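You operate a simulated robot arm through the tools that you are given. There is no shell and no other tool.

You run a simulated robot arm. Do the job below in one go: nothing can be reset, and whatever is moved stays where it is left.

## Task
Put things in order on the top of the store bench. At the end: the red grease cup stands where the blue flame sensor stood; the purple gap block is on the brown sample carton (marked "LOT 4"); the green rag from the top of the store bench stands on top of the yellow tortilla stack (marked "LOT 4"); the blue flame sensor from the top of the store bench stands where the purple gap block stood; the blue cartridge stands where the red grease cup stood; whatever was shut is shut again. Leave all else as you found it, and nothing knocked over.

The check looks at the end state, three seconds after you hand in, the way a careful person would. Anything else that was tipped, shoved, dropped, spilled or broken makes it a failure.

## Robot
A 6-joint arm with a two-finger parallel gripper, fixed in place. Base frame: the origin is on the floor under the middle of its stand, x ahead of it, y to its left, z up; the work surface is at about z = 88. Units: cm, degrees, N and s.
With the tool pointing down near the work surface it reaches from about 24 to 64 cm from the base axis. Its first joint turns from -66.0 to 66.0 degrees. Payload 2.7 kg.
The tool frame sits at the grasp point between the pads (the TCP): z along the fingers, y along the line on which they close. The tips reach 2.3 cm beyond it. The gripper opens to 9.4 cm. The fingers are 3.8 cm wide and 1 cm thick; the gripper's body (5.4 by 9.6 cm) begins 3.9 cm behind the TCP.
Orientation is told as [roll, pitch, yaw] about the base's x, y, z axes, in that order, counted from this pose: with the fingers straight down and closing along the base's y, the tool's x points along the base's -x, its y along +y and its z along -z.

## Interface
- The arm moves only by the tool step_arm. Its argument "commands" is a list of rows, each a list of 3 entries, a list of its own where there are three numbers: the shift along the tool's x, y, z in units of 50 mm (1.0 is 50 mm), then the turn, a rotation vector about the tool's x, y, z in units of 6 degrees (1.0 is 6 degrees), then the opening, from 0 (shut) to 1 (fully open). In form: [[[tx, ty, tz], [rx, ry, rz], grip], ...]. A call has 1 to 20 rows; each row shifts and turns the commanded pose from where the row before left it, along the tool's axes as they then stand. A call with a number of a shift or a turn outside -1 to 1 is refused whole. Rows are played at 5 a second. More than 5 cm and 8.6 degrees between two rows, or a gripper value outside its range, and nothing of the call is played. A pose out of reach is approached as far as the arm can. The call stops where the force on the tool passes 40 N (or 10 N more than at its start, if that is more) or the arm is blocked; 0.2 s more then pass. Each finger travels about 4.5 cm/s and halts on what it meets, pressing with about 30 N; the grip force reading is that of the motor and also rises with nothing between the fingers. The clock runs only during rows and for 0.2 s after the last one: add rows that do not move to give the fingers time. The reply holds the time, the measured pose of the TCP, the force on the tool along the base axes, the opening and the grip force, in the units named above and with some noise, with the torque about the TCP (base axes, N m) and any sound that the robot's microphone picked up.
- Cameras (640 x 400 px; columns grow to the right, rows downward): "scene" is fixed at [7.61, -44.62, 140.23]; the picture's right is [0.73, -0.68, 0.00], its down [-0.43, -0.46, -0.78] and it looks along [0.53, 0.57, -0.63] (base axes); focal length 290 px, centre (320, 200). "wrist" rides on the gripper at [8.6, 1.6, -7.5] in the tool frame; the picture's right is [-0.18, 0.98, 0.00], its down [-0.58, -0.11, -0.81] and it looks along [-0.79, -0.15, 0.59] (tool axes); focal length 243 px, centre (320, 200). There is no depth. A picture from a camera that has moved, and an enlarged one, comes with that camera's place and axes in the base frame and with its lens. The place of the scene camera against the robot may be out by one fixed shift of up to 1.2 cm in any direction.
- grab_frame(camera): a new picture of that camera. It takes no simulated time.
- zoom(camera, box): a new picture of the part [left, top, right, bottom] of that camera's present view, enlarged. It takes no simulated time.
- job_done(): hands the job in; it is judged then, once.

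Nothing tells you positions but the pictures and the camera data. Unless the task says otherwise, let go and move clear before handing in.

The tools are called after "Request:" as a command line: name --argument value ..., lists and objects as JSON in quotes. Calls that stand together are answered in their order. step_arm: Moves the arm, as the interface text tells. Its arguments: {"type":"object","properties":{"commands":{"type":"array"}},"required":["commands"]} The other tools are called the same way: grab_frame (camera) takes a picture; zoom (camera, box) takes an enlarged picture of a part of a camera's view; job_done () hands the job in.

At the start:

```text
clock: 0.0
tcp_pos: [31.79, -11.26, 119.9]
tool_rot: [-0.2, -0.1, 0.0]
force: [0.0, -0.2, 0.3]
moment: [0.03, 0.01, 0.0]
finger_gap: 9.39
gripper_force: 0.0
```

scene: 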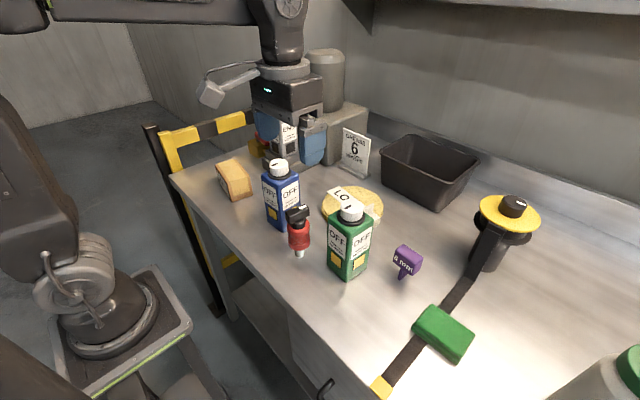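
wrist: 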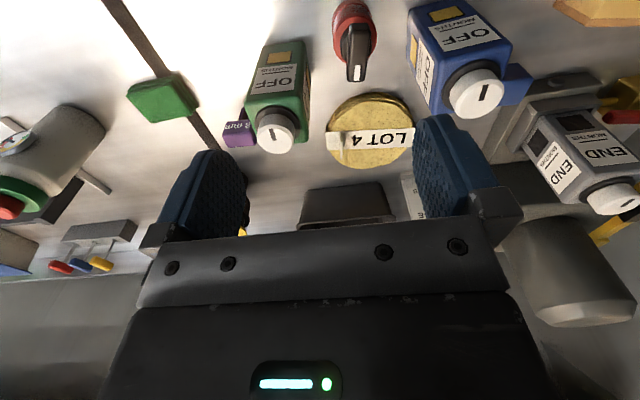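

I see a bench with several bottles/boxes, a red item, a purple block marked "6 mm", a green block (possibly the rag), and a yellow disk marked LOT 4. I'll look closer before I move anything.

Request:
zoom --camera "scene" --box '[200, 100, 420, 300]'

Request:
zoom --camera "scene" --box '[360, 180, 640, 400]'

Request:
zoom --camera "wrist" --box '[320, 0, 640, 220]'

Request:
zoom --camera "wrist" --box '[0, 60, 320, 290]'

Request:
zoom --camera "scene" --box '[140, 230, 420, 400]'

```text
2.00 times, centred on (310, 200) of scene
camera zoom: at [7.61, -44.62, 140.23], right [0.73, -0.68, 0.0], down [-0.43, -0.46, -0.78], along [0.53, 0.57, -0.63], focal length 579 px, centre (340, 200)
```

zoom: 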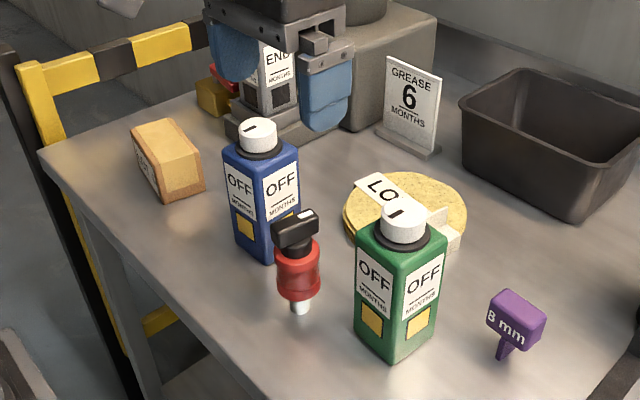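

```text
1.82 times, centred on (500, 290) of scene
camera zoom: at [7.61, -44.62, 140.23], right [0.73, -0.68, 0.0], down [-0.43, -0.46, -0.78], along [0.53, 0.57, -0.63], focal length 527 px, centre (-7, 36)
```

zoom: 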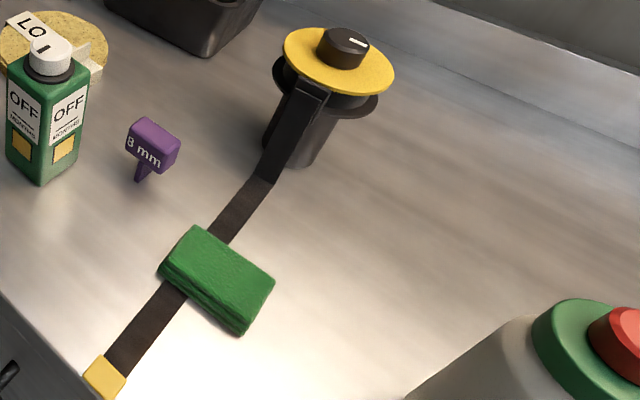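

```text
1.82 times, centred on (480, 110) of wrist
camera zoom: at [23.23, -9.64, 127.24], right [0.18, 0.98, 0.0], down [0.58, -0.11, 0.81], along [0.79, -0.15, -0.59], focal length 441 px, centre (29, 364)
```

zoom: 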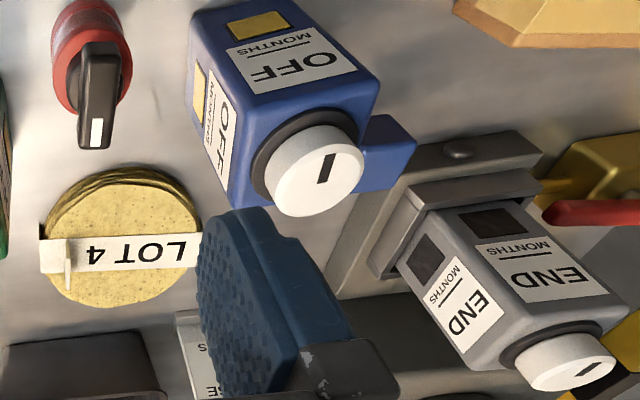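

```text
1.74 times, centred on (160, 175) of wrist
camera zoom: at [23.23, -9.64, 127.24], right [0.18, 0.98, 0.0], down [0.58, -0.11, 0.81], along [0.79, -0.15, -0.59], focal length 422 px, centre (598, 244)
```

zoom: 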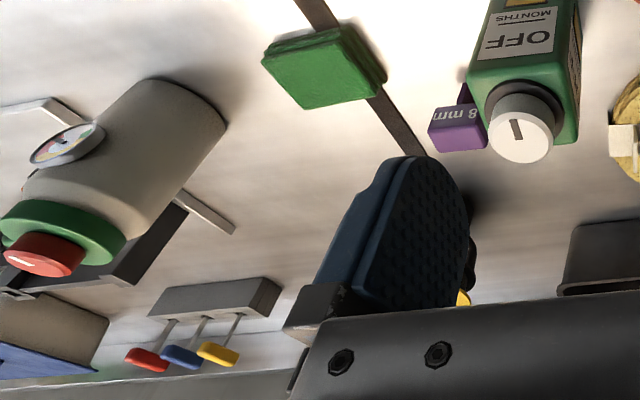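

```text
2.29 times, centred on (280, 315) of scene
camera zoom: at [7.61, -44.62, 140.23], right [0.73, -0.68, 0.0], down [-0.43, -0.46, -0.78], along [0.53, 0.57, -0.63], focal length 662 px, centre (411, -63)
```

zoom: 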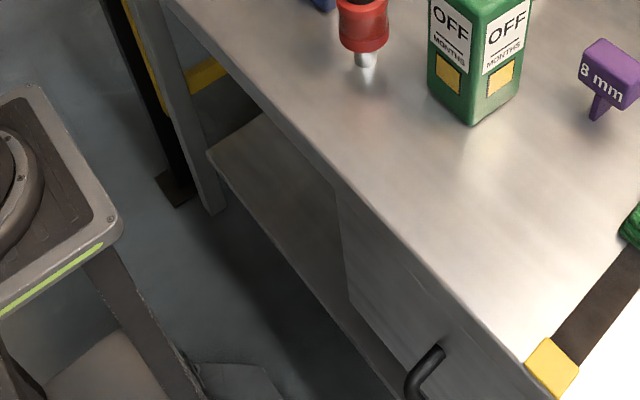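

The blue and green boxes look like "OFF MONTHS" lubricator cartridges, the red item with the black lever is likely the grease cup, and the tan block at left may be the sample carton. I'll lift the arm to clear the view and look again.

Request:
step_arm --commands '[[[0, 0, -1], [0, 0, 0], 1], [[0, 0, -1], [0, 0, 0], 1], [[0, 0, -1], [0, 0, 0], 1]]'

```text
clock: 0.8
tcp_pos: [31.86, -11.33, 134.74]
tool_rot: [-0.1, 0.1, 0.0]
force: [0.7, 0.0, -0.4]
moment: [0.0, -0.04, 0.0]
finger_gap: 9.43
gripper_force: 0.1
```

The arm is now higher; I expect a freer view of the area behind the blue box. Taking both pictures.

Request:
grab_frame --camera "scene"

Request:
grab_frame --camera "wrist"

```text
taken
```

scene: 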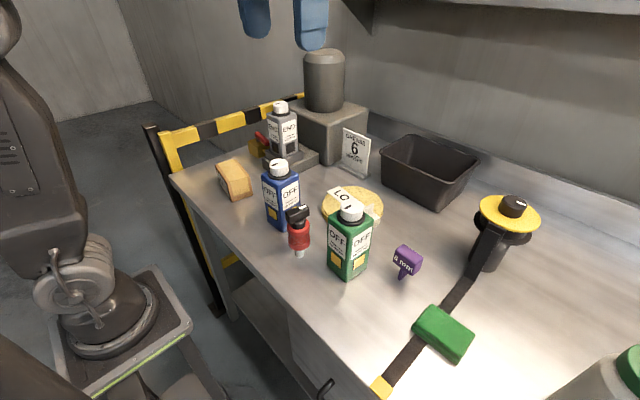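

```text
taken
camera wrist: at [23.34, -9.68, 142.1], right [0.18, 0.98, 0.0], down [0.58, -0.11, 0.81], along [0.79, -0.15, -0.59], focal length 243 px, centre (320, 200)
```

wrist: 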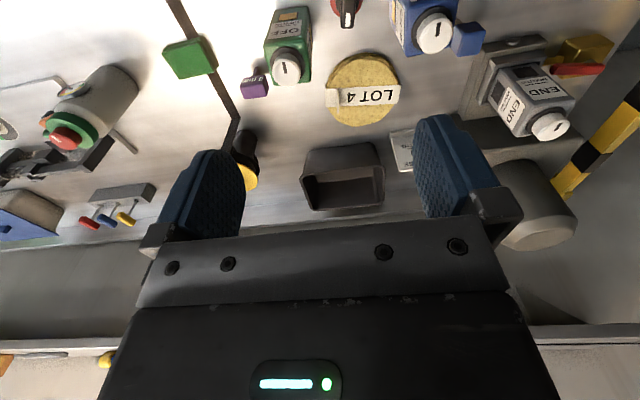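

There is a separate small blue object right beside/behind the blue cartridge. I'll zoom on it and on the other items.

Request:
zoom --camera "wrist" --box '[360, 0, 640, 175]'

Request:
zoom --camera "scene" --box '[200, 80, 360, 260]'

Request:
zoom --camera "wrist" --box '[0, 40, 240, 240]'

Request:
zoom --camera "scene" --box '[200, 140, 290, 220]'

```text
2.29 times, centred on (500, 88) of wrist
camera zoom: at [23.34, -9.68, 142.1], right [0.18, 0.98, 0.0], down [0.58, -0.11, 0.81], along [0.79, -0.15, -0.59], focal length 555 px, centre (-91, 457)
```

zoom: 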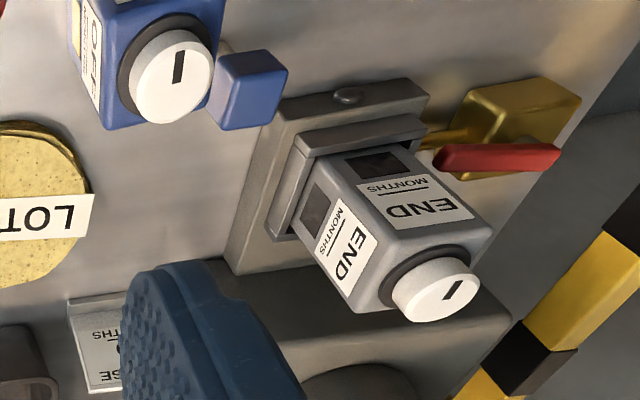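

```text
2.22 times, centred on (280, 170) of scene
camera zoom: at [7.61, -44.62, 140.23], right [0.73, -0.68, 0.0], down [-0.43, -0.46, -0.78], along [0.53, 0.57, -0.63], focal length 644 px, centre (409, 267)
```

zoom: 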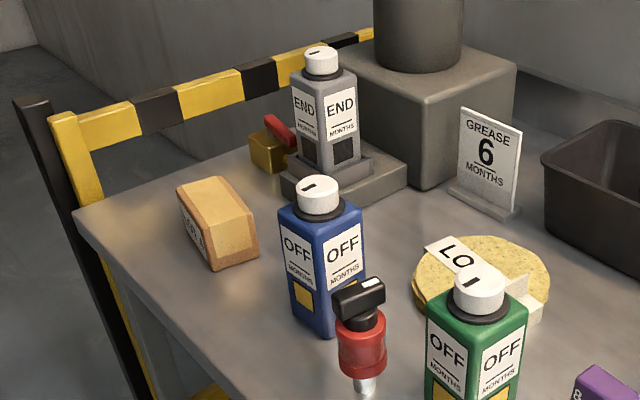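

```text
2.00 times, centred on (120, 140) of wrist
camera zoom: at [23.34, -9.68, 142.1], right [0.18, 0.98, 0.0], down [0.58, -0.11, 0.81], along [0.79, -0.15, -0.59], focal length 485 px, centre (720, 320)
```

zoom: 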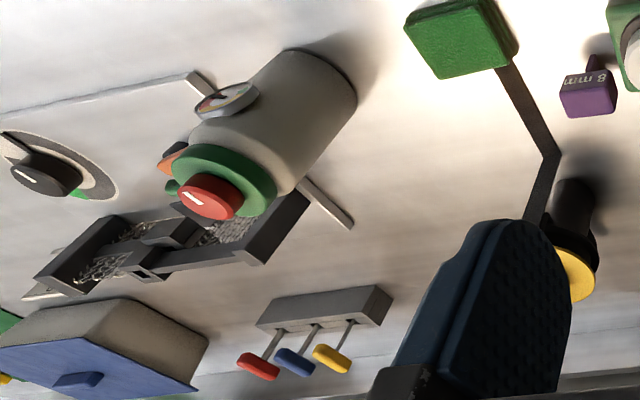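

```text
5.00 times, centred on (245, 180) of scene
camera zoom: at [7.61, -44.62, 140.23], right [0.73, -0.68, 0.0], down [-0.43, -0.46, -0.78], along [0.53, 0.57, -0.63], focal length 1448 px, centre (695, 300)
```

zoom: 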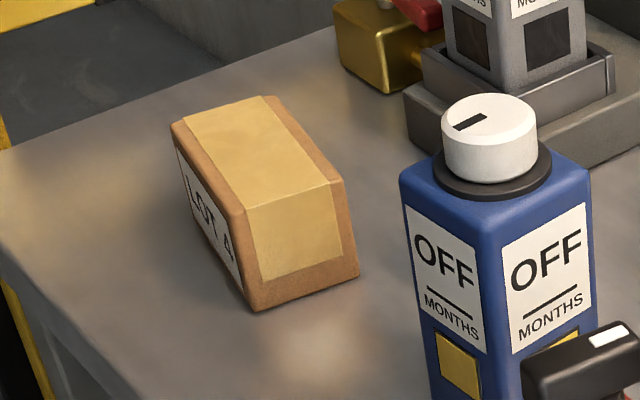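

The brown carton is marked LOT 4 and lies at left; a small blue item sits just behind the blue cartridge. I'll swing the wrist to the left side to look back at it from there.

Request:
step_arm --commands '[[[0.2, 1, 0.3], [0, 0, 0], 1], [[0.2, 1, 0.3], [0, 0, 0], 1], [[0.2, 1, 0.3], [0, 0, 0], 1], [[0.2, 1, 0.3], [0, 0, 0], 1], [[0.2, 1, 0.3], [0, 0, 0], 1], [[0.2, 1, 0.3], [0, 0, 0], 1], [[0.1, 0.8, 0.3], [0, 0, 0], 1], [[0, 0, 0], [0, 0, 1], 1], [[0, 0, 0], [0, 0, 1], 1], [[0, 0, 0], [0, 0, 1], 1], [[0, 0, 0], [0, 0, 1], 1], [[0, 0, 0], [0, 0, 1], 1], [[0, 0, 0], [0, 0, 1], 1], [[0, 0, 0], [0, 0, 1], 1]]'

Request:
grab_frame --camera "wrist"

Request:
grab_frame --camera "scene"

```text
refused: row 1 steps farther than a row can; nothing moved
```

```text
taken
camera wrist: at [23.34, -9.68, 142.1], right [0.18, 0.98, 0.0], down [0.58, -0.11, 0.81], along [0.79, -0.15, -0.59], focal length 243 px, centre (320, 200)
```

wrist: 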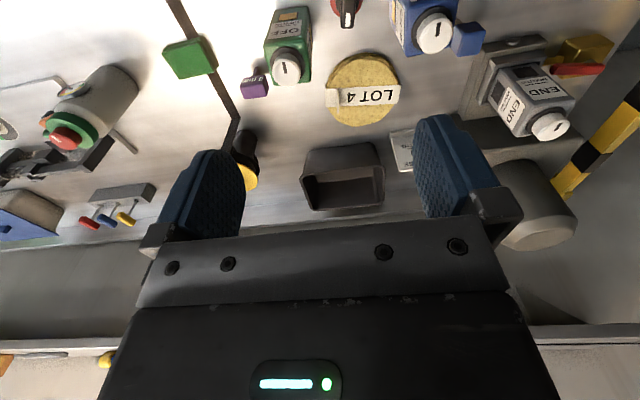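

```text
taken
```

scene: 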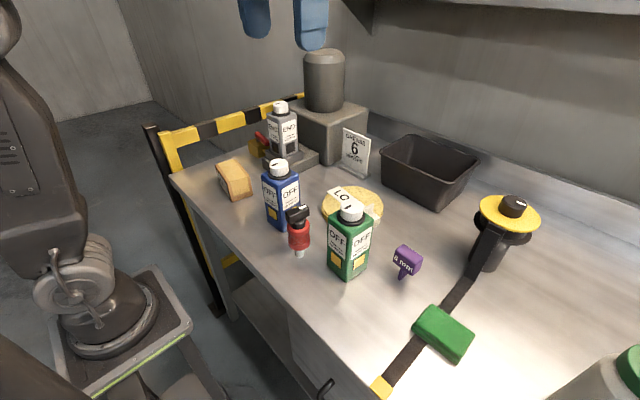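

The call was refused because the diagonal shift is over 5 cm per row; nothing moved. I'll retry with smaller shifts.

Request:
step_arm --commands '[[[0.2, 0.9, 0.3], [0, 0, 0], 1], [[0.2, 0.9, 0.3], [0, 0, 0], 1], [[0.2, 0.9, 0.3], [0, 0, 0], 1], [[0.2, 0.9, 0.3], [0, 0, 0], 1], [[0.2, 0.9, 0.3], [0, 0, 0], 1], [[0.2, 0.9, 0.3], [0, 0, 0], 1], [[0.1, 0.9, 0.3], [0, 0, 0], 1], [[0, 0.5, 0.1], [0, 0, 1], 1], [[0, 0, 0], [0, 0, 1], 1], [[0, 0, 0], [0, 0, 1], 1], [[0, 0, 0], [0, 0, 1], 1], [[0, 0, 0], [0, 0, 1], 1], [[0, 0, 0], [0, 0, 1], 1], [[0, 0, 0], [0, 0, 1], 1], [[0, 0, 0], [0, 0, 1], 1]]'

```text
clock: 4.0
tcp_pos: [25.21, 22.75, 123.82]
tool_rot: [0.0, -0.2, -48.1]
force: [-0.1, 0.3, 0.0]
moment: [0.03, 0.0, -0.02]
finger_gap: 9.38
gripper_force: 0.1
```

The arm is now at the left of the bench, turned to look back along it. I'll take pictures to see the small blue item and the carton.

Request:
grab_frame --camera "wrist"

Request:
zoom --camera "wrist" --box '[240, 0, 480, 150]'

Request:
grab_frame --camera "scene"

```text
taken
camera wrist: at [20.76, 30.27, 131.17], right [0.85, 0.52, 0.0], down [0.31, -0.5, 0.81], along [0.42, -0.69, -0.59], focal length 243 px, centre (320, 200)
```

wrist: 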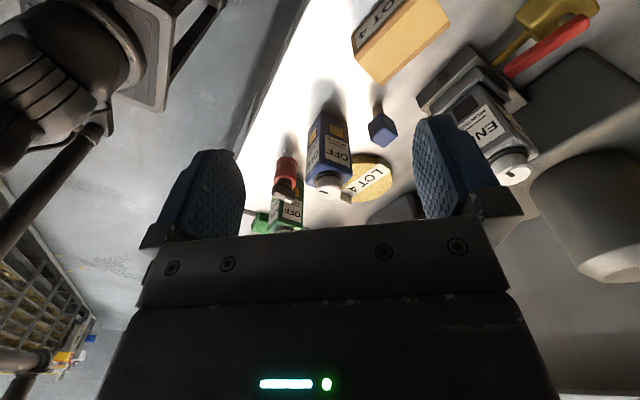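

```text
2.67 times, centred on (360, 75) of wrist
camera zoom: at [20.76, 30.27, 131.17], right [0.85, 0.52, 0.0], down [0.31, -0.5, 0.81], along [0.42, -0.69, -0.59], focal length 647 px, centre (213, 533)
```

zoom: 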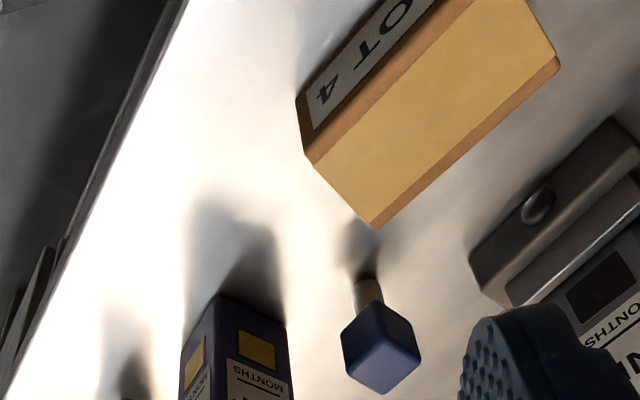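

```text
taken
```

scene: 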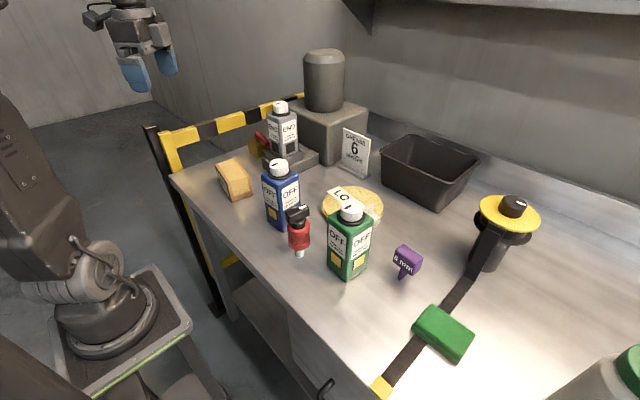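

I now see the blue flame sensor: a small blue cube on a short stem at about (44.5, 12.5), between the blue cartridge and the carton. Next I'll swing over to the right side to survey that area and see the purple block and the rag closely.

Request:
step_arm --commands '[[[0, 0, 0], [0, 0, -1], 1], [[0, 0, 0], [0, 0, -1], 1], [[0, 0, 0], [0, 0, -1], 1], [[0, 0, 0], [0, 0, -1], 1], [[0, 0, 0], [0, 0, -1], 1], [[0, 0, 0], [0, 0, -1], 1], [[0, 0, 0], [0, 0, -1], 1], [[0, 0, 0], [0, 0, -1], 1], [[-0.142, -0.935, 0.105], [0, 0, 0], 1], [[-0.142, -0.935, 0.105], [0, 0, 0], 1], [[-0.142, -0.935, 0.105], [0, 0, 0], 1], [[-0.142, -0.935, 0.105], [0, 0, 0], 1], [[-0.142, -0.935, 0.105], [0, 0, 0], 1], [[-0.142, -0.935, 0.105], [0, 0, 0], 1], [[-0.142, -0.935, 0.105], [0, 0, 0], 1], [[-0.142, -0.935, 0.105], [0, 0, 0], 1], [[-0.142, -0.935, 0.105], [0, 0, 0], 1], [[-0.142, -0.935, 0.105], [0, 0, 0], 1], [[-0.142, -0.935, 0.105], [0, 0, 0], 1]]'

Request:
grab_frame --camera "wrist"

Request:
grab_frame --camera "scene"

```text
clock: 8.0
tcp_pos: [33.03, -29.0, 118.16]
tool_rot: [-0.1, -0.1, 0.1]
force: [-0.2, -0.6, -0.9]
moment: [-0.02, 0.0, 0.01]
finger_gap: 9.38
gripper_force: 0.0
```

```text
taken
camera wrist: at [24.53, -27.24, 125.59], right [0.18, 0.98, 0.0], down [0.58, -0.11, 0.81], along [0.79, -0.15, -0.59], focal length 243 px, centre (320, 200)
```

wrist: 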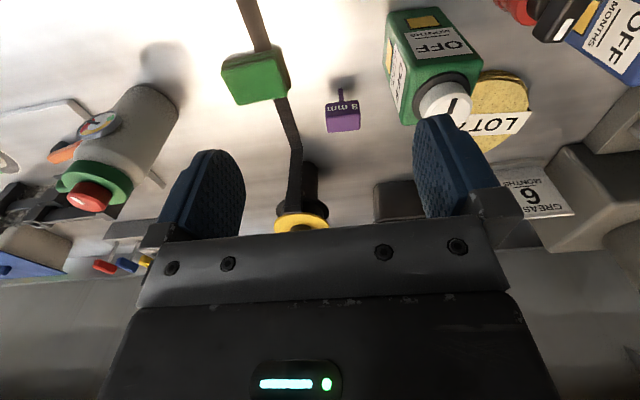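

```text
taken
```

scene: 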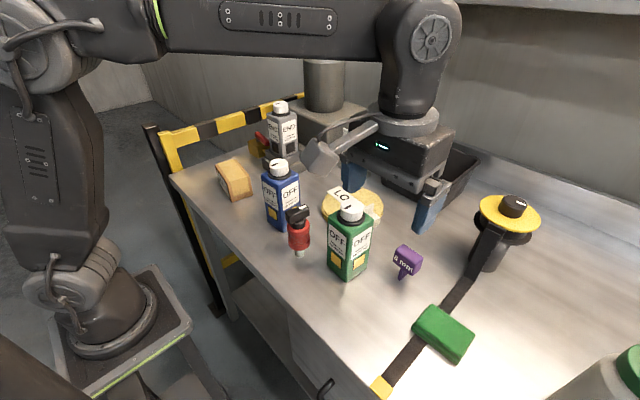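

The purple "8 mm" block is straight ahead in the wrist view; the rag lies on a dark strap. I'll zoom on both.

Request:
zoom --camera "wrist" --box '[290, 60, 390, 150]'

Request:
zoom --camera "wrist" --box '[200, 0, 360, 120]'

Request:
zoom --camera "wrist" --box '[0, 40, 240, 290]'

Request:
zoom --camera "wrist" --box '[370, 0, 640, 200]'

Request:
zoom --camera "scene" --box '[370, 230, 440, 300]'

```text
4.44 times, centred on (340, 105) of wrist
camera zoom: at [24.53, -27.24, 125.59], right [0.18, 0.98, 0.0], down [0.58, -0.11, 0.81], along [0.79, -0.15, -0.59], focal length 1078 px, centre (231, 622)
```

zoom: 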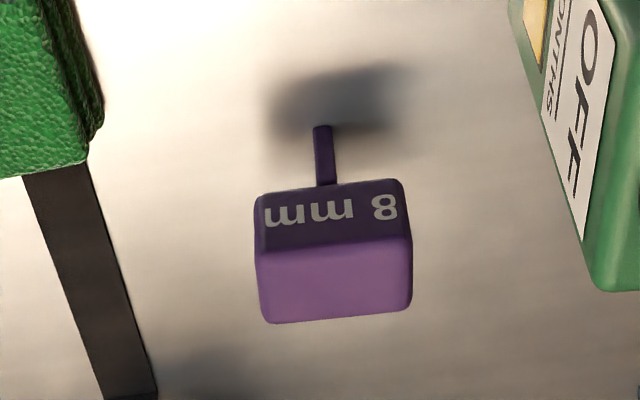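

```text
3.33 times, centred on (280, 60) of wrist
camera zoom: at [24.53, -27.24, 125.59], right [0.18, 0.98, 0.0], down [0.58, -0.11, 0.81], along [0.79, -0.15, -0.59], focal length 809 px, centre (453, 667)
```

zoom: 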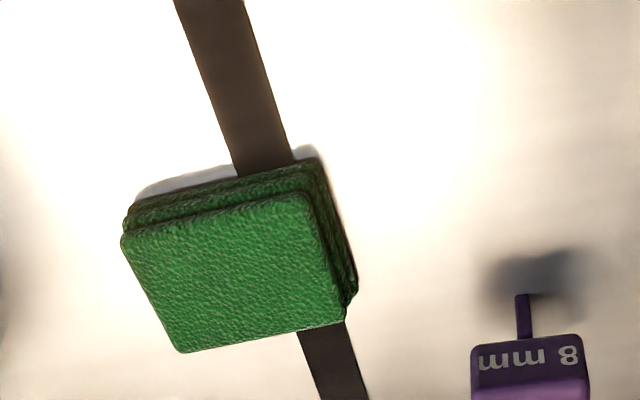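

```text
1.60 times, centred on (120, 165) of wrist
camera zoom: at [24.53, -27.24, 125.59], right [0.18, 0.98, 0.0], down [0.58, -0.11, 0.81], along [0.79, -0.15, -0.59], focal length 388 px, centre (640, 256)
```

zoom: 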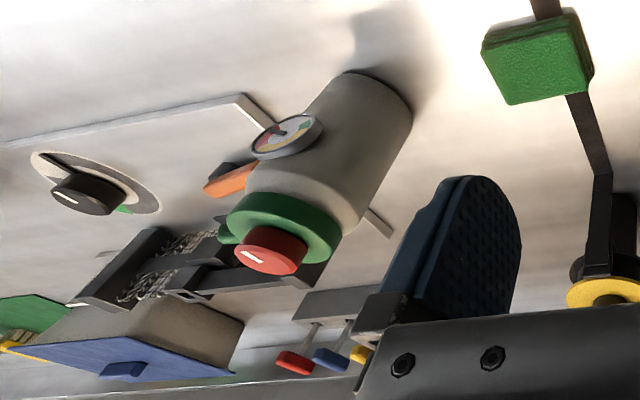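

```text
2.00 times, centred on (505, 100) of wrist
camera zoom: at [24.53, -27.24, 125.59], right [0.18, 0.98, 0.0], down [0.58, -0.11, 0.81], along [0.79, -0.15, -0.59], focal length 485 px, centre (-50, 400)
```

zoom: 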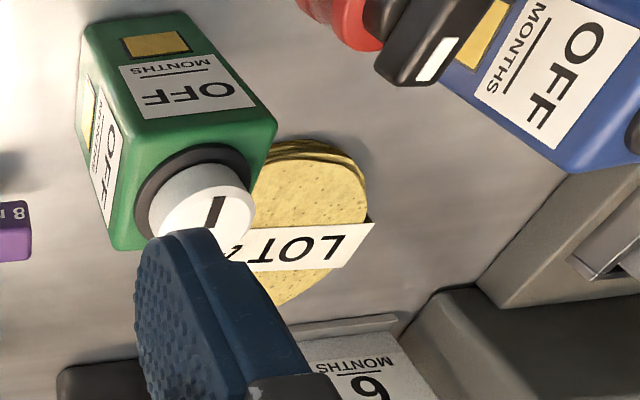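

```text
5.71 times, centred on (405, 265) of scene
camera zoom: at [7.61, -44.62, 140.23], right [0.73, -0.68, 0.0], down [-0.43, -0.46, -0.78], along [0.53, 0.57, -0.63], focal length 1655 px, centre (-166, -171)
```

zoom: 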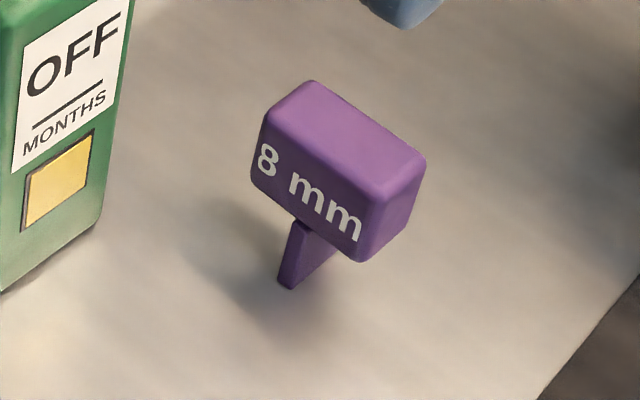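

I have the purple block at about (46.4, -28) with its top near z = 96, long side along y. Before picking it, I'll turn the wrist toward the right end of the bench to check there is no second green rag or blue sensor on the bench top.

Request:
step_arm --commands '[[[0, 0, 0], [0, 0, 1], 1], [[0, 0, 0], [0, 0, 1], 1], [[0, 0, 0], [0, 0, 1], 1], [[0, 0, 0], [0, 0, 1], 1], [[0, 0, 0], [0, 0, 1], 1], [[0, 0, 0], [0, 0, 1], 1]]'

Request:
grab_frame --camera "wrist"

Request:
zoom --camera "wrist" --box '[0, 0, 320, 200]'

Request:
zoom --camera "wrist" --box '[320, 0, 640, 200]'

```text
clock: 9.4
tcp_pos: [32.98, -28.81, 118.05]
tool_rot: [0.0, -0.1, -36.1]
force: [0.1, 0.1, -0.5]
moment: [0.01, -0.01, 0.01]
finger_gap: 9.39
gripper_force: 0.0
```

```text
taken
camera wrist: at [27.16, -22.34, 125.5], right [0.73, 0.69, 0.0], down [0.4, -0.43, 0.81], along [0.55, -0.59, -0.59], focal length 243 px, centre (320, 200)
```

wrist: 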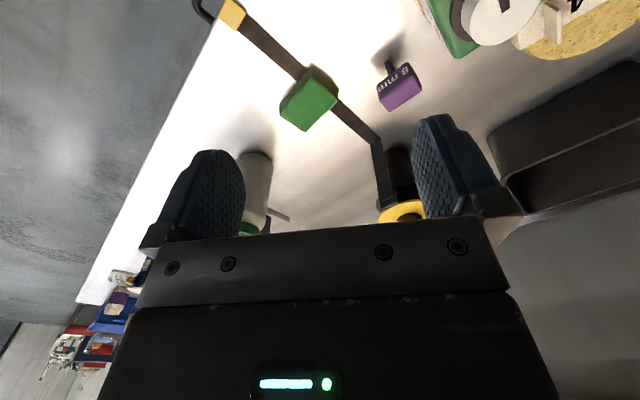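

```text
2.00 times, centred on (160, 100) of wrist
camera zoom: at [27.16, -22.34, 125.5], right [0.73, 0.69, 0.0], down [0.4, -0.43, 0.81], along [0.55, -0.59, -0.59], focal length 485 px, centre (640, 400)
```

zoom: 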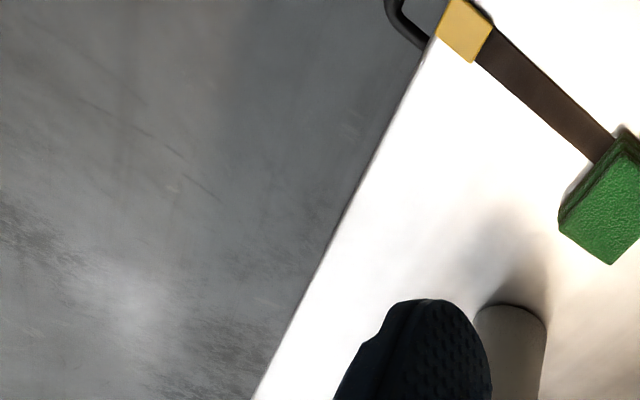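

```text
2.00 times, centred on (480, 100) of wrist
camera zoom: at [27.16, -22.34, 125.5], right [0.73, 0.69, 0.0], down [0.4, -0.43, 0.81], along [0.55, -0.59, -0.59], focal length 485 px, centre (0, 400)
```

zoom: 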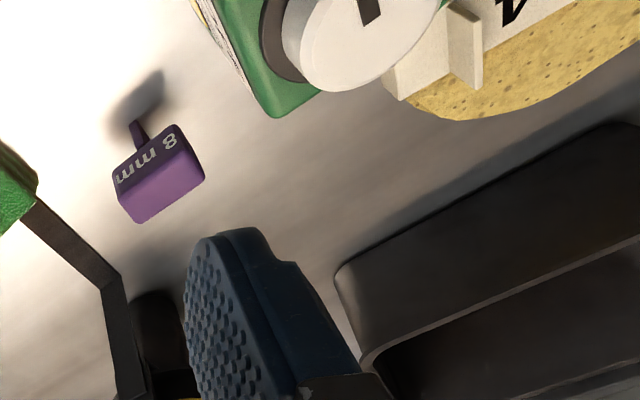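

Nothing extra shows near here, but the far right end is hidden by the gripper. I'll shift right a little and turn less to see that end of the bench.

Request:
step_arm --commands '[[[0, 0, 0], [0, 0, -1], 1], [[0, 0, 0], [0, 0, -1], 1], [[0, 0, 0], [0, 0, -1], 1], [[0, 0, 0], [0, 0, -1], 1], [[0, 0, 0], [0, 0, -1], 1], [[0, 0, 0], [0, 0, -1], 1], [[0.1, -0.9, 0], [0, 0, 0], 1], [[0.1, -0.9, 0], [0, 0, 0], 1], [[0.1, -0.9, 0], [0, 0, 0], 1], [[0, 0, 0], [0, 0, 1], 1], [[0, 0, 0], [0, 0, 1], 1]]'

Request:
grab_frame --camera "wrist"

Request:
zoom --camera "wrist" --box '[0, 40, 260, 240]'

Request:
zoom --camera "wrist" --box '[240, 0, 420, 130]'

Request:
grab_frame --camera "scene"

```text
clock: 11.8
tcp_pos: [31.62, -42.38, 118.08]
tool_rot: [0.0, -0.1, -12.1]
force: [0.5, 1.1, 0.1]
moment: [0.0, -0.01, 0.0]
finger_gap: 9.4
gripper_force: 0.1
```

```text
taken
camera wrist: at [23.64, -38.85, 125.55], right [0.39, 0.92, 0.0], down [0.55, -0.23, 0.81], along [0.74, -0.31, -0.59], focal length 243 px, centre (320, 200)
```

wrist: 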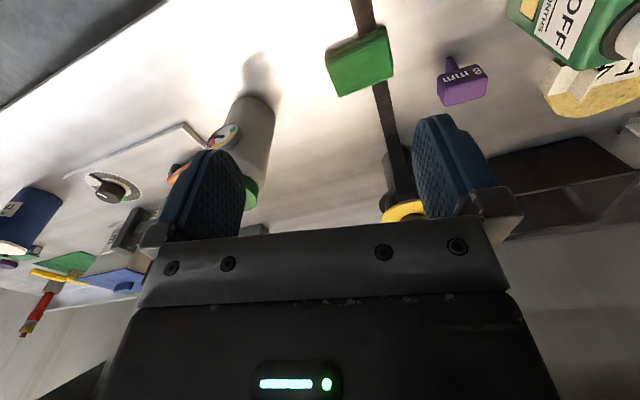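

```text
2.00 times, centred on (130, 140) of wrist
camera zoom: at [23.64, -38.85, 125.55], right [0.39, 0.92, 0.0], down [0.55, -0.23, 0.81], along [0.74, -0.31, -0.59], focal length 485 px, centre (700, 320)
```

zoom: 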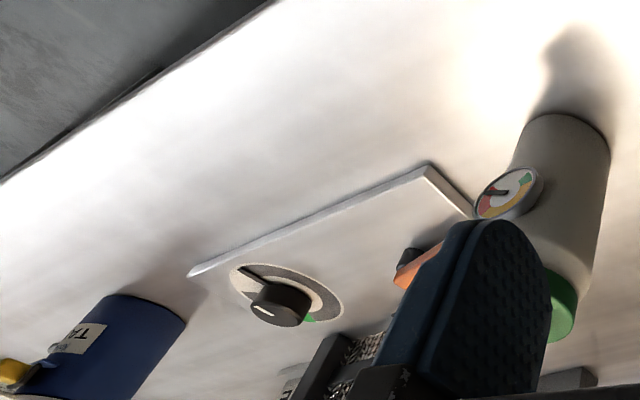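

```text
3.08 times, centred on (330, 65) of wrist
camera zoom: at [23.64, -38.85, 125.55], right [0.39, 0.92, 0.0], down [0.55, -0.23, 0.81], along [0.74, -0.31, -0.59], focal length 746 px, centre (289, 615)
```

zoom: 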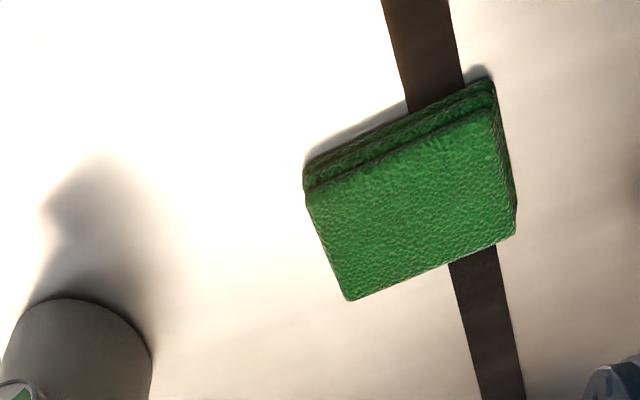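

```text
taken
```

scene: 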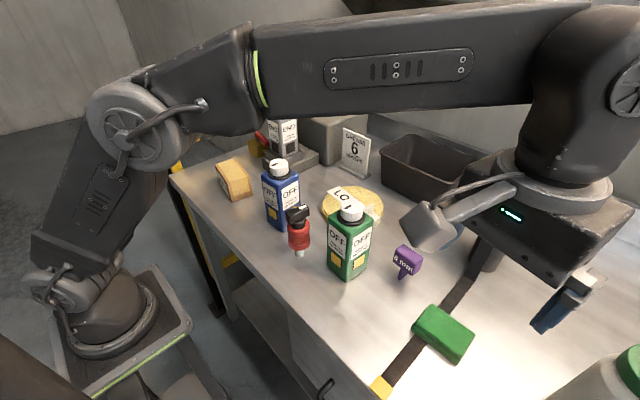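

The right end only holds fixed station gear, so the rag on the strap is the one meant. I'll now hover over the purple block at about (46.4, -28), with a slight yaw to match it.

Request:
step_arm --commands '[[[0, 0, 0], [0, 0, -1], 1], [[0, 0, 0], [0, 0, -0.5], 1], [[-0.561, 0.606, 0.32], [0, 0, 0], 1], [[-0.561, 0.606, 0.32], [0, 0, 0], 1], [[-0.561, 0.606, 0.32], [0, 0, 0], 1], [[-0.561, 0.606, 0.32], [0, 0, 0], 1], [[-0.561, 0.606, 0.32], [0, 0, 0], 1], [[0, 0, 0], [0, 0, 0], 0.75]]'

Request:
grab_frame --camera "wrist"

Request:
grab_frame --camera "scene"

```text
clock: 13.6
tcp_pos: [46.23, -27.72, 110.01]
tool_rot: [-0.2, -0.1, -3.0]
force: [0.5, 0.4, -0.3]
moment: [-0.01, -0.03, -0.01]
finger_gap: 7.06
gripper_force: 0.0
```

```text
taken
camera wrist: at [37.69, -25.55, 117.47], right [0.24, 0.97, 0.0], down [0.57, -0.14, 0.81], along [0.78, -0.19, -0.59], focal length 243 px, centre (320, 200)
```

wrist: 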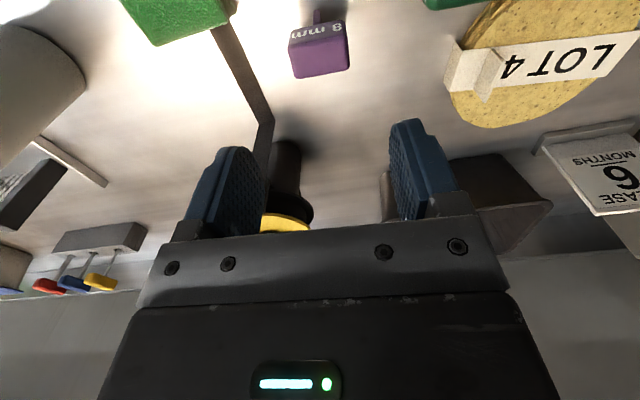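

```text
taken
```

scene: 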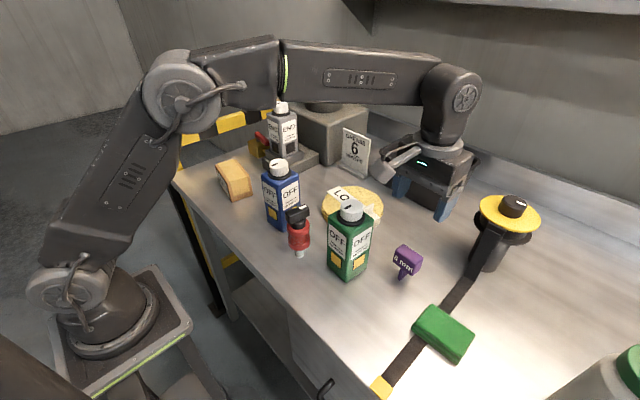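

The purple block is just below, slightly left of centre in the wrist view. I'll zoom for a precise fix.

Request:
zoom --camera "wrist" --box '[270, 0, 370, 90]'

Request:
zoom --camera "wrist" --box '[420, 0, 640, 140]'

```text
4.44 times, centred on (320, 45) of wrist
camera zoom: at [37.69, -25.55, 117.47], right [0.24, 0.97, 0.0], down [0.57, -0.14, 0.81], along [0.78, -0.19, -0.59], focal length 1078 px, centre (320, 889)
```

zoom: 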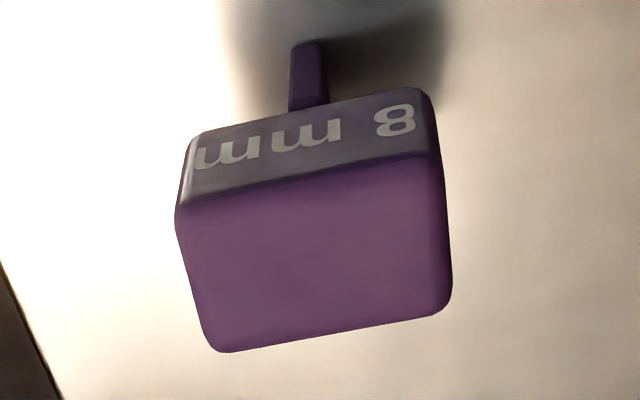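

```text
2.86 times, centred on (530, 70) of wrist
camera zoom: at [37.69, -25.55, 117.47], right [0.24, 0.97, 0.0], down [0.57, -0.14, 0.81], along [0.78, -0.19, -0.59], focal length 693 px, centre (-280, 571)
```

zoom: 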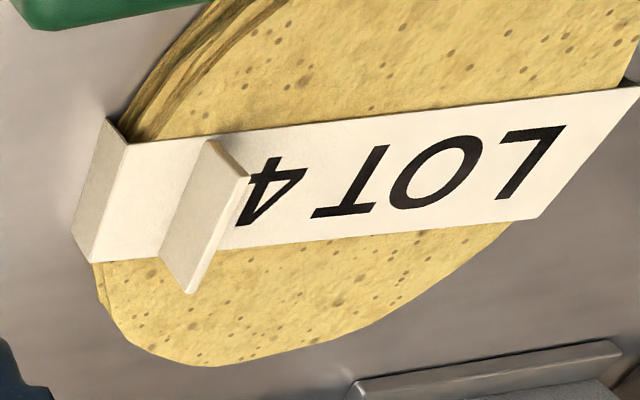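

My fix for the purple block: centre (46.9, -27.7), top about z = 95.7, yaw about -3°. I'll lower most of the way and check alignment before closing.

Request:
step_arm --commands '[[[-0.134, 0.007, 0.6], [0, 0, 0], 0.75], [[0, 0, 0.8], [0, 0, 0], 0.75], [[0, 0, 0.8], [0, 0, 0], 0.75], [[0, 0, 0], [0, 0, 0], 0.75]]'

Request:
grab_frame --camera "wrist"

Request:
zoom --camera "scene" --box '[330, 160, 490, 300]'

```text
clock: 14.6
tcp_pos: [46.98, -27.83, 99.06]
tool_rot: [0.0, -0.1, -3.0]
force: [0.2, 0.1, -0.1]
moment: [0.0, 0.02, 0.05]
finger_gap: 7.05
gripper_force: 0.0
```

```text
taken
camera wrist: at [38.61, -25.7, 106.45], right [0.23, 0.97, 0.0], down [0.57, -0.14, 0.81], along [0.78, -0.19, -0.59], focal length 243 px, centre (320, 200)
```

wrist: 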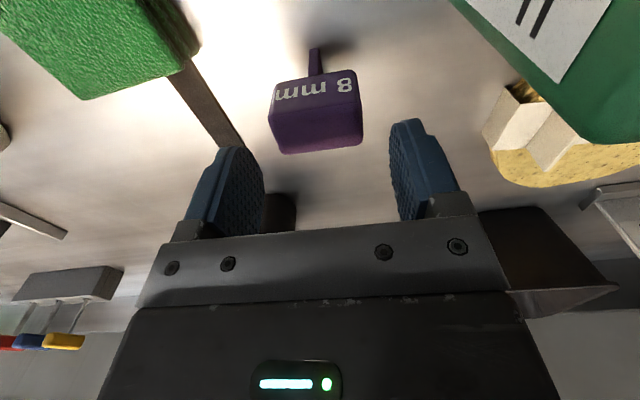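

```text
2.86 times, centred on (410, 230) of scene
camera zoom: at [7.61, -44.62, 140.23], right [0.73, -0.68, 0.0], down [-0.43, -0.46, -0.78], along [0.53, 0.57, -0.63], focal length 828 px, centre (63, 114)
```

zoom: 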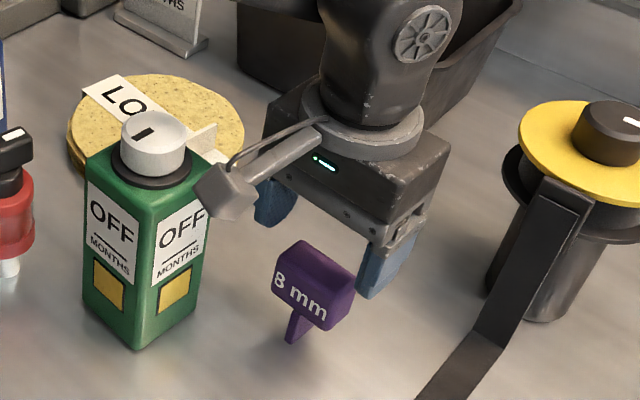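

Alignment looks right: the block sits midway between the fingers and the camera clears the green cartridge. I'll lower to z ≈ 94 and close.

Request:
step_arm --commands '[[[0.03, 0, 0.5], [0, 0, 0], 0.75], [[0, 0, 0.5], [0, 0, 0], 0.75], [[0, 0, 0], [0, 0, 0], 0.75]]'

Request:
grab_frame --camera "wrist"

```text
clock: 15.4
tcp_pos: [46.97, -27.75, 93.97]
tool_rot: [-0.1, -0.1, -3.1]
force: [0.3, -0.5, 0.2]
moment: [-0.03, 0.01, 0.02]
finger_gap: 7.06
gripper_force: 0.0
```

```text
taken
camera wrist: at [38.64, -25.67, 101.39], right [0.23, 0.97, 0.0], down [0.57, -0.14, 0.81], along [0.78, -0.19, -0.59], focal length 243 px, centre (320, 200)
```

wrist: 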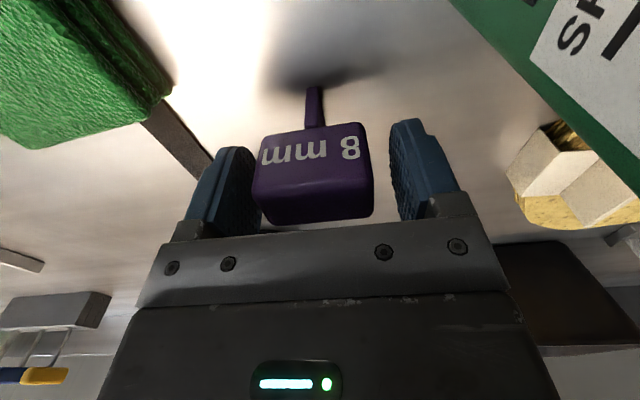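

The block is between the pads within a couple of millimetres. Closing now.

Request:
step_arm --commands '[[[0, 0, 0], [0, 0, 0], 0.6], [[0, 0, 0], [0, 0, 0], 0.5], [[0, 0, 0], [0, 0, 0], 0.3], [[0, 0, 0], [0, 0, 0], 0.0], [[0, 0, 0], [0, 0, 0], 0.0], [[0, 0, 0], [0, 0, 0], 0.0]]'

Request:
grab_frame --camera "wrist"

```text
clock: 16.8
tcp_pos: [47.11, -27.81, 94.08]
tool_rot: [-0.2, -0.1, -3.0]
force: [0.6, 0.2, 0.1]
moment: [0.01, 0.02, -0.01]
finger_gap: 5.15
gripper_force: 30.5
```

```text
taken
camera wrist: at [38.65, -25.67, 101.43], right [0.23, 0.97, 0.0], down [0.57, -0.14, 0.81], along [0.78, -0.19, -0.59], focal length 243 px, centre (320, 200)
```

wrist: 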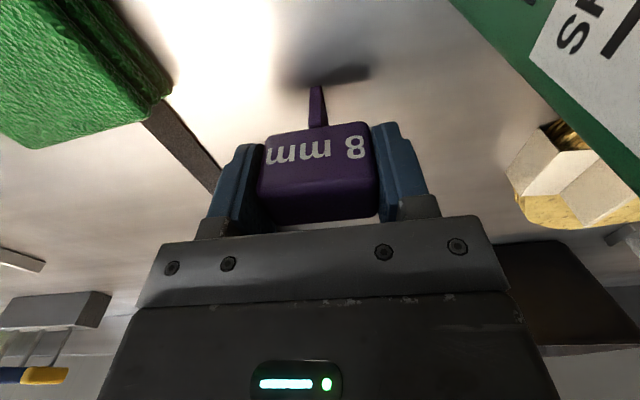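

The block is gripped (5.15 cm wide, 30 N). I'll lift it straight up and look at it.

Request:
step_arm --commands '[[[0, 0, -0.2], [0, 0, 0], 0], [[0, 0, -0.5], [0, 0, 0], 0], [[0, 0, -0.9], [0, 0, 0], 0], [[0, 0, -0.9], [0, 0, 0], 0], [[0, 0, -0.9], [0, 0, 0], 0], [[0, 0, -0.9], [0, 0, 0], 0], [[0, 0, -0.9], [0, 0, 0], 0], [[0, 0, -0.9], [0, 0, 0], 0], [[0, 0, 0], [0, 0, 0], 0]]'

Request:
grab_frame --camera "wrist"

Request:
grab_frame --camera "scene"

```text
clock: 18.8
tcp_pos: [45.76, -27.56, 123.58]
tool_rot: [-0.1, -0.1, -3.1]
force: [-0.1, 0.0, -1.0]
moment: [0.0, -0.02, 0.04]
finger_gap: 5.15
gripper_force: 30.0
out of reach, approached as far as the arm can: row 8
```

```text
taken
camera wrist: at [37.39, -25.45, 130.99], right [0.23, 0.97, 0.0], down [0.57, -0.14, 0.81], along [0.78, -0.19, -0.59], focal length 243 px, centre (320, 200)
```

wrist: 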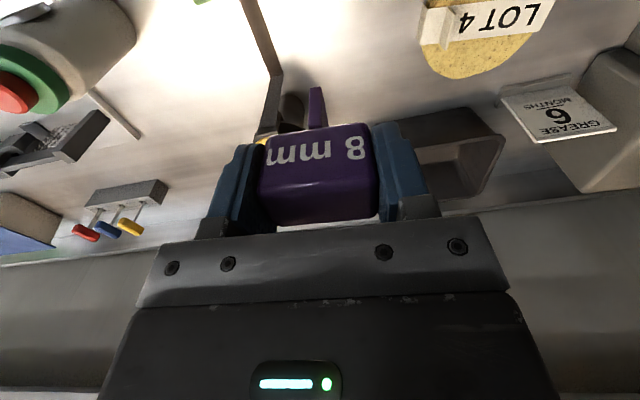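

```text
taken
```

scene: 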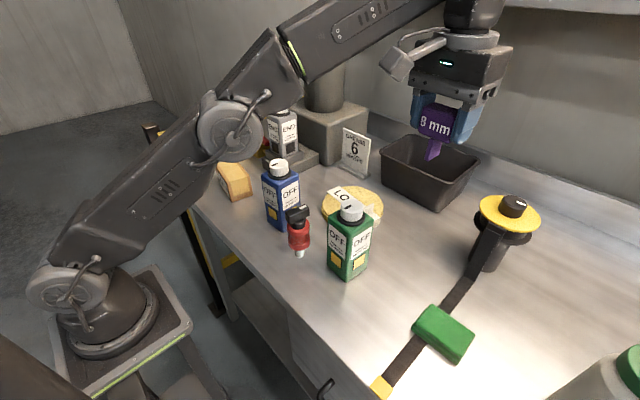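

The block hangs freely in the gripper. I'll zoom to see its stem length and attitude.

Request:
zoom --camera "scene" --box '[395, 80, 485, 170]'

Request:
zoom --camera "wrist" --box '[240, 70, 400, 240]'

```text
4.44 times, centred on (440, 125) of scene
camera zoom: at [7.61, -44.62, 140.23], right [0.73, -0.68, 0.0], down [-0.43, -0.46, -0.78], along [0.53, 0.57, -0.63], focal length 1287 px, centre (-213, 533)
```

zoom: 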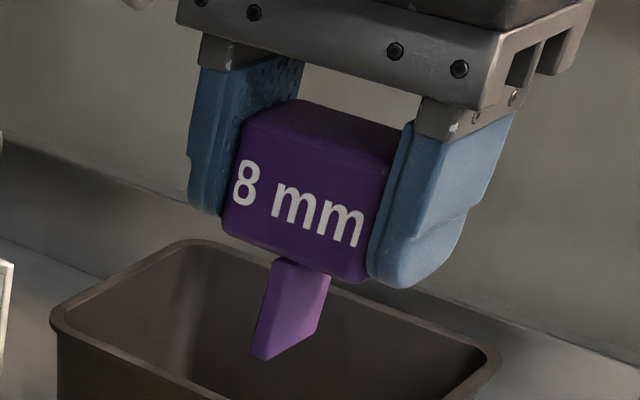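

```text
2.35 times, centred on (320, 155) of wrist
camera zoom: at [37.39, -25.45, 130.99], right [0.23, 0.97, 0.0], down [0.57, -0.14, 0.81], along [0.78, -0.19, -0.59], focal length 571 px, centre (320, 306)
```

zoom: 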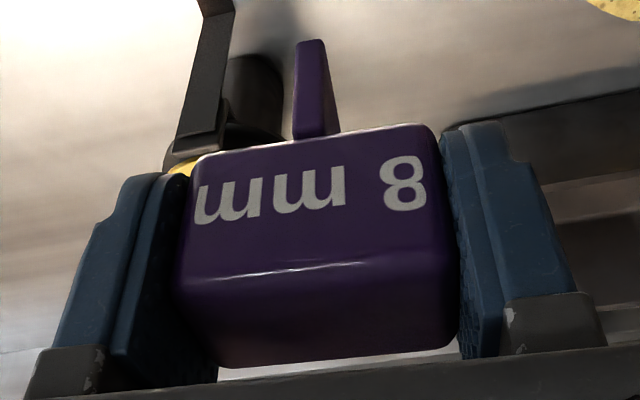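

The block's stem is a thin blade whose foot is about 6.1 cm below the TCP. I'll carry it at height across to above the carton at about (37.1, 24.3), whose top I estimate at z ≈ 95.2.

Request:
step_arm --commands '[[[0.19, 0.856, 0.093], [0, 0, 0], 0], [[0.19, 0.856, 0.093], [0, 0, 0], 0], [[0.19, 0.856, 0.093], [0, 0, 0], 0], [[0.19, 0.856, 0.093], [0, 0, 0], 0], [[0.19, 0.856, 0.093], [0, 0, 0], 0], [[0.19, 0.856, 0.093], [0, 0, 0], 0], [[0.19, 0.856, 0.093], [0, 0, 0], 0], [[0.19, 0.856, 0.093], [0, 0, 0], 0], [[0.19, 0.856, 0.093], [0, 0, 0], 0], [[0.19, 0.856, 0.093], [0, 0, 0], 0], [[0.19, 0.856, 0.093], [0, 0, 0], 0], [[0.19, 0.856, 0.093], [0, 0, 0], 0], [[0, 0, 0], [0, 0, 0.6], 0], [[0, 0, 0], [0, 0, 0.65], 0]]'

Request:
grab_frame --camera "wrist"

Request:
grab_frame --camera "scene"

```text
clock: 21.8
tcp_pos: [37.06, 24.56, 117.84]
tool_rot: [0.0, -0.1, -10.5]
force: [-1.6, -0.1, 0.6]
moment: [0.01, 0.01, 0.02]
finger_gap: 5.17
gripper_force: 30.4
```

```text
taken
camera wrist: at [28.92, 27.81, 125.38], right [0.36, 0.93, 0.0], down [0.55, -0.21, 0.81], along [0.75, -0.29, -0.59], focal length 243 px, centre (320, 200)
```

wrist: 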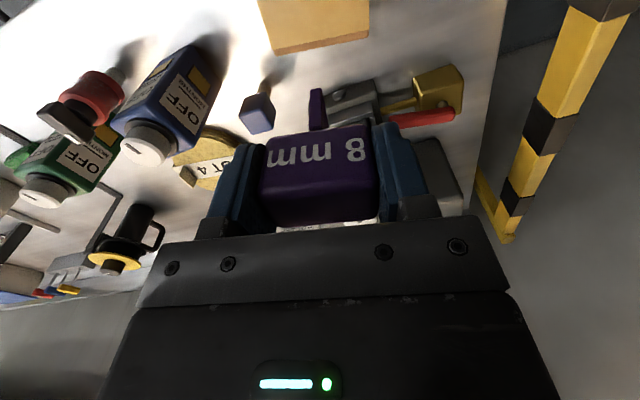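

```text
taken
```

scene: 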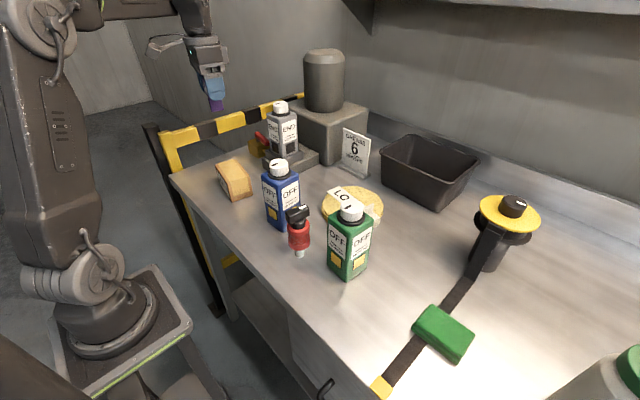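

The carton's far top edge fits my estimate; its top centre is about (37.05, 24.1). I'll lower the block to about 1.5 cm above it.

Request:
step_arm --commands '[[[-0.016, -0.0885, 0.7], [0, 0, 0], 0], [[0, 0, 0.8], [0, 0, 0], 0], [[0, 0, 0.8], [0, 0, 0], 0], [[0, 0, 0.7], [0, 0, 0], 0], [[0, 0, 0], [0, 0, 0], 0]]'

Request:
grab_frame --camera "wrist"

Request:
zoom --camera "scene" --box '[190, 110, 290, 210]'

```text
clock: 23.0
tcp_pos: [37.11, 23.85, 102.91]
tool_rot: [0.0, -0.2, -10.4]
force: [0.2, 0.1, -2.0]
moment: [-0.01, 0.0, -0.03]
finger_gap: 5.15
gripper_force: 30.2
```

```text
taken
camera wrist: at [29.0, 27.17, 110.33], right [0.36, 0.93, 0.0], down [0.55, -0.21, 0.81], along [0.75, -0.29, -0.59], focal length 243 px, centre (320, 200)
```

wrist: 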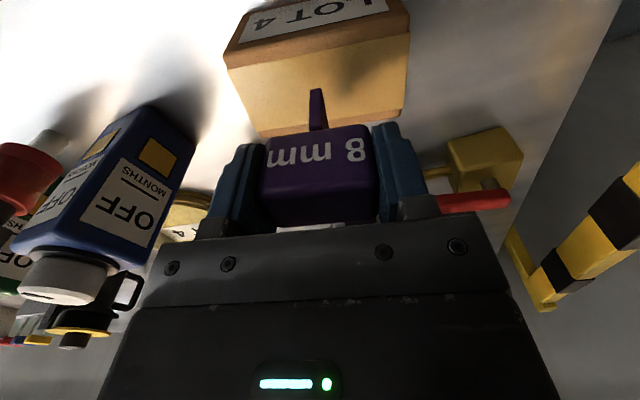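

```text
4.00 times, centred on (240, 160) of scene
camera zoom: at [7.61, -44.62, 140.23], right [0.73, -0.68, 0.0], down [-0.43, -0.46, -0.78], along [0.53, 0.57, -0.63], focal length 1159 px, centre (640, 360)
```

zoom: 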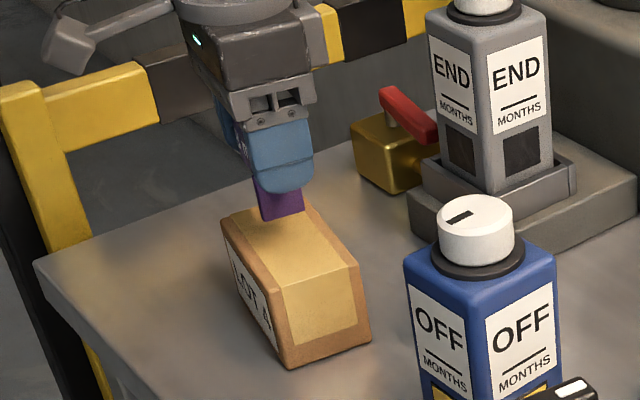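

The block is over the middle of the carton, roughly 1–2 cm above it. I'll lower slowly, reading the force.

Request:
step_arm --commands '[[[0, 0.03, 0.08], [0, 0, 0], 0], [[0, 0, 0.08], [0, 0, 0], 0], [[0, 0, 0.06], [0, 0, 0], 0], [[0, 0, 0], [0, 0, 0], 0]]'

Request:
zoom --camera "scene" --box '[210, 130, 280, 200]'

```text
clock: 24.0
tcp_pos: [37.16, 24.16, 101.77]
tool_rot: [0.0, -0.1, -10.5]
force: [0.1, -0.1, -0.3]
moment: [0.0, 0.03, -0.01]
finger_gap: 5.16
gripper_force: 29.9
```

```text
5.71 times, centred on (245, 165) of scene
camera zoom: at [7.61, -44.62, 140.23], right [0.73, -0.68, 0.0], down [-0.43, -0.46, -0.78], along [0.53, 0.57, -0.63], focal length 1655 px, centre (749, 400)
```

zoom: 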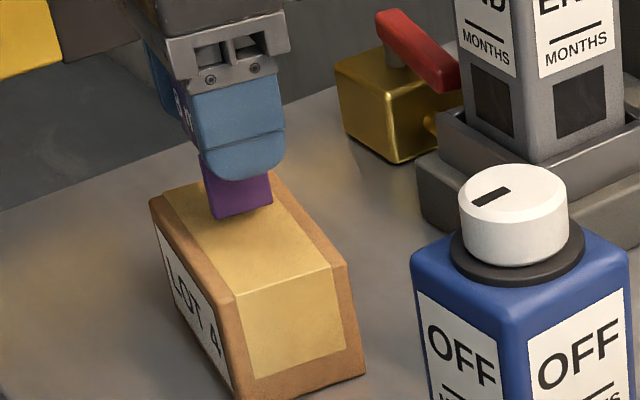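

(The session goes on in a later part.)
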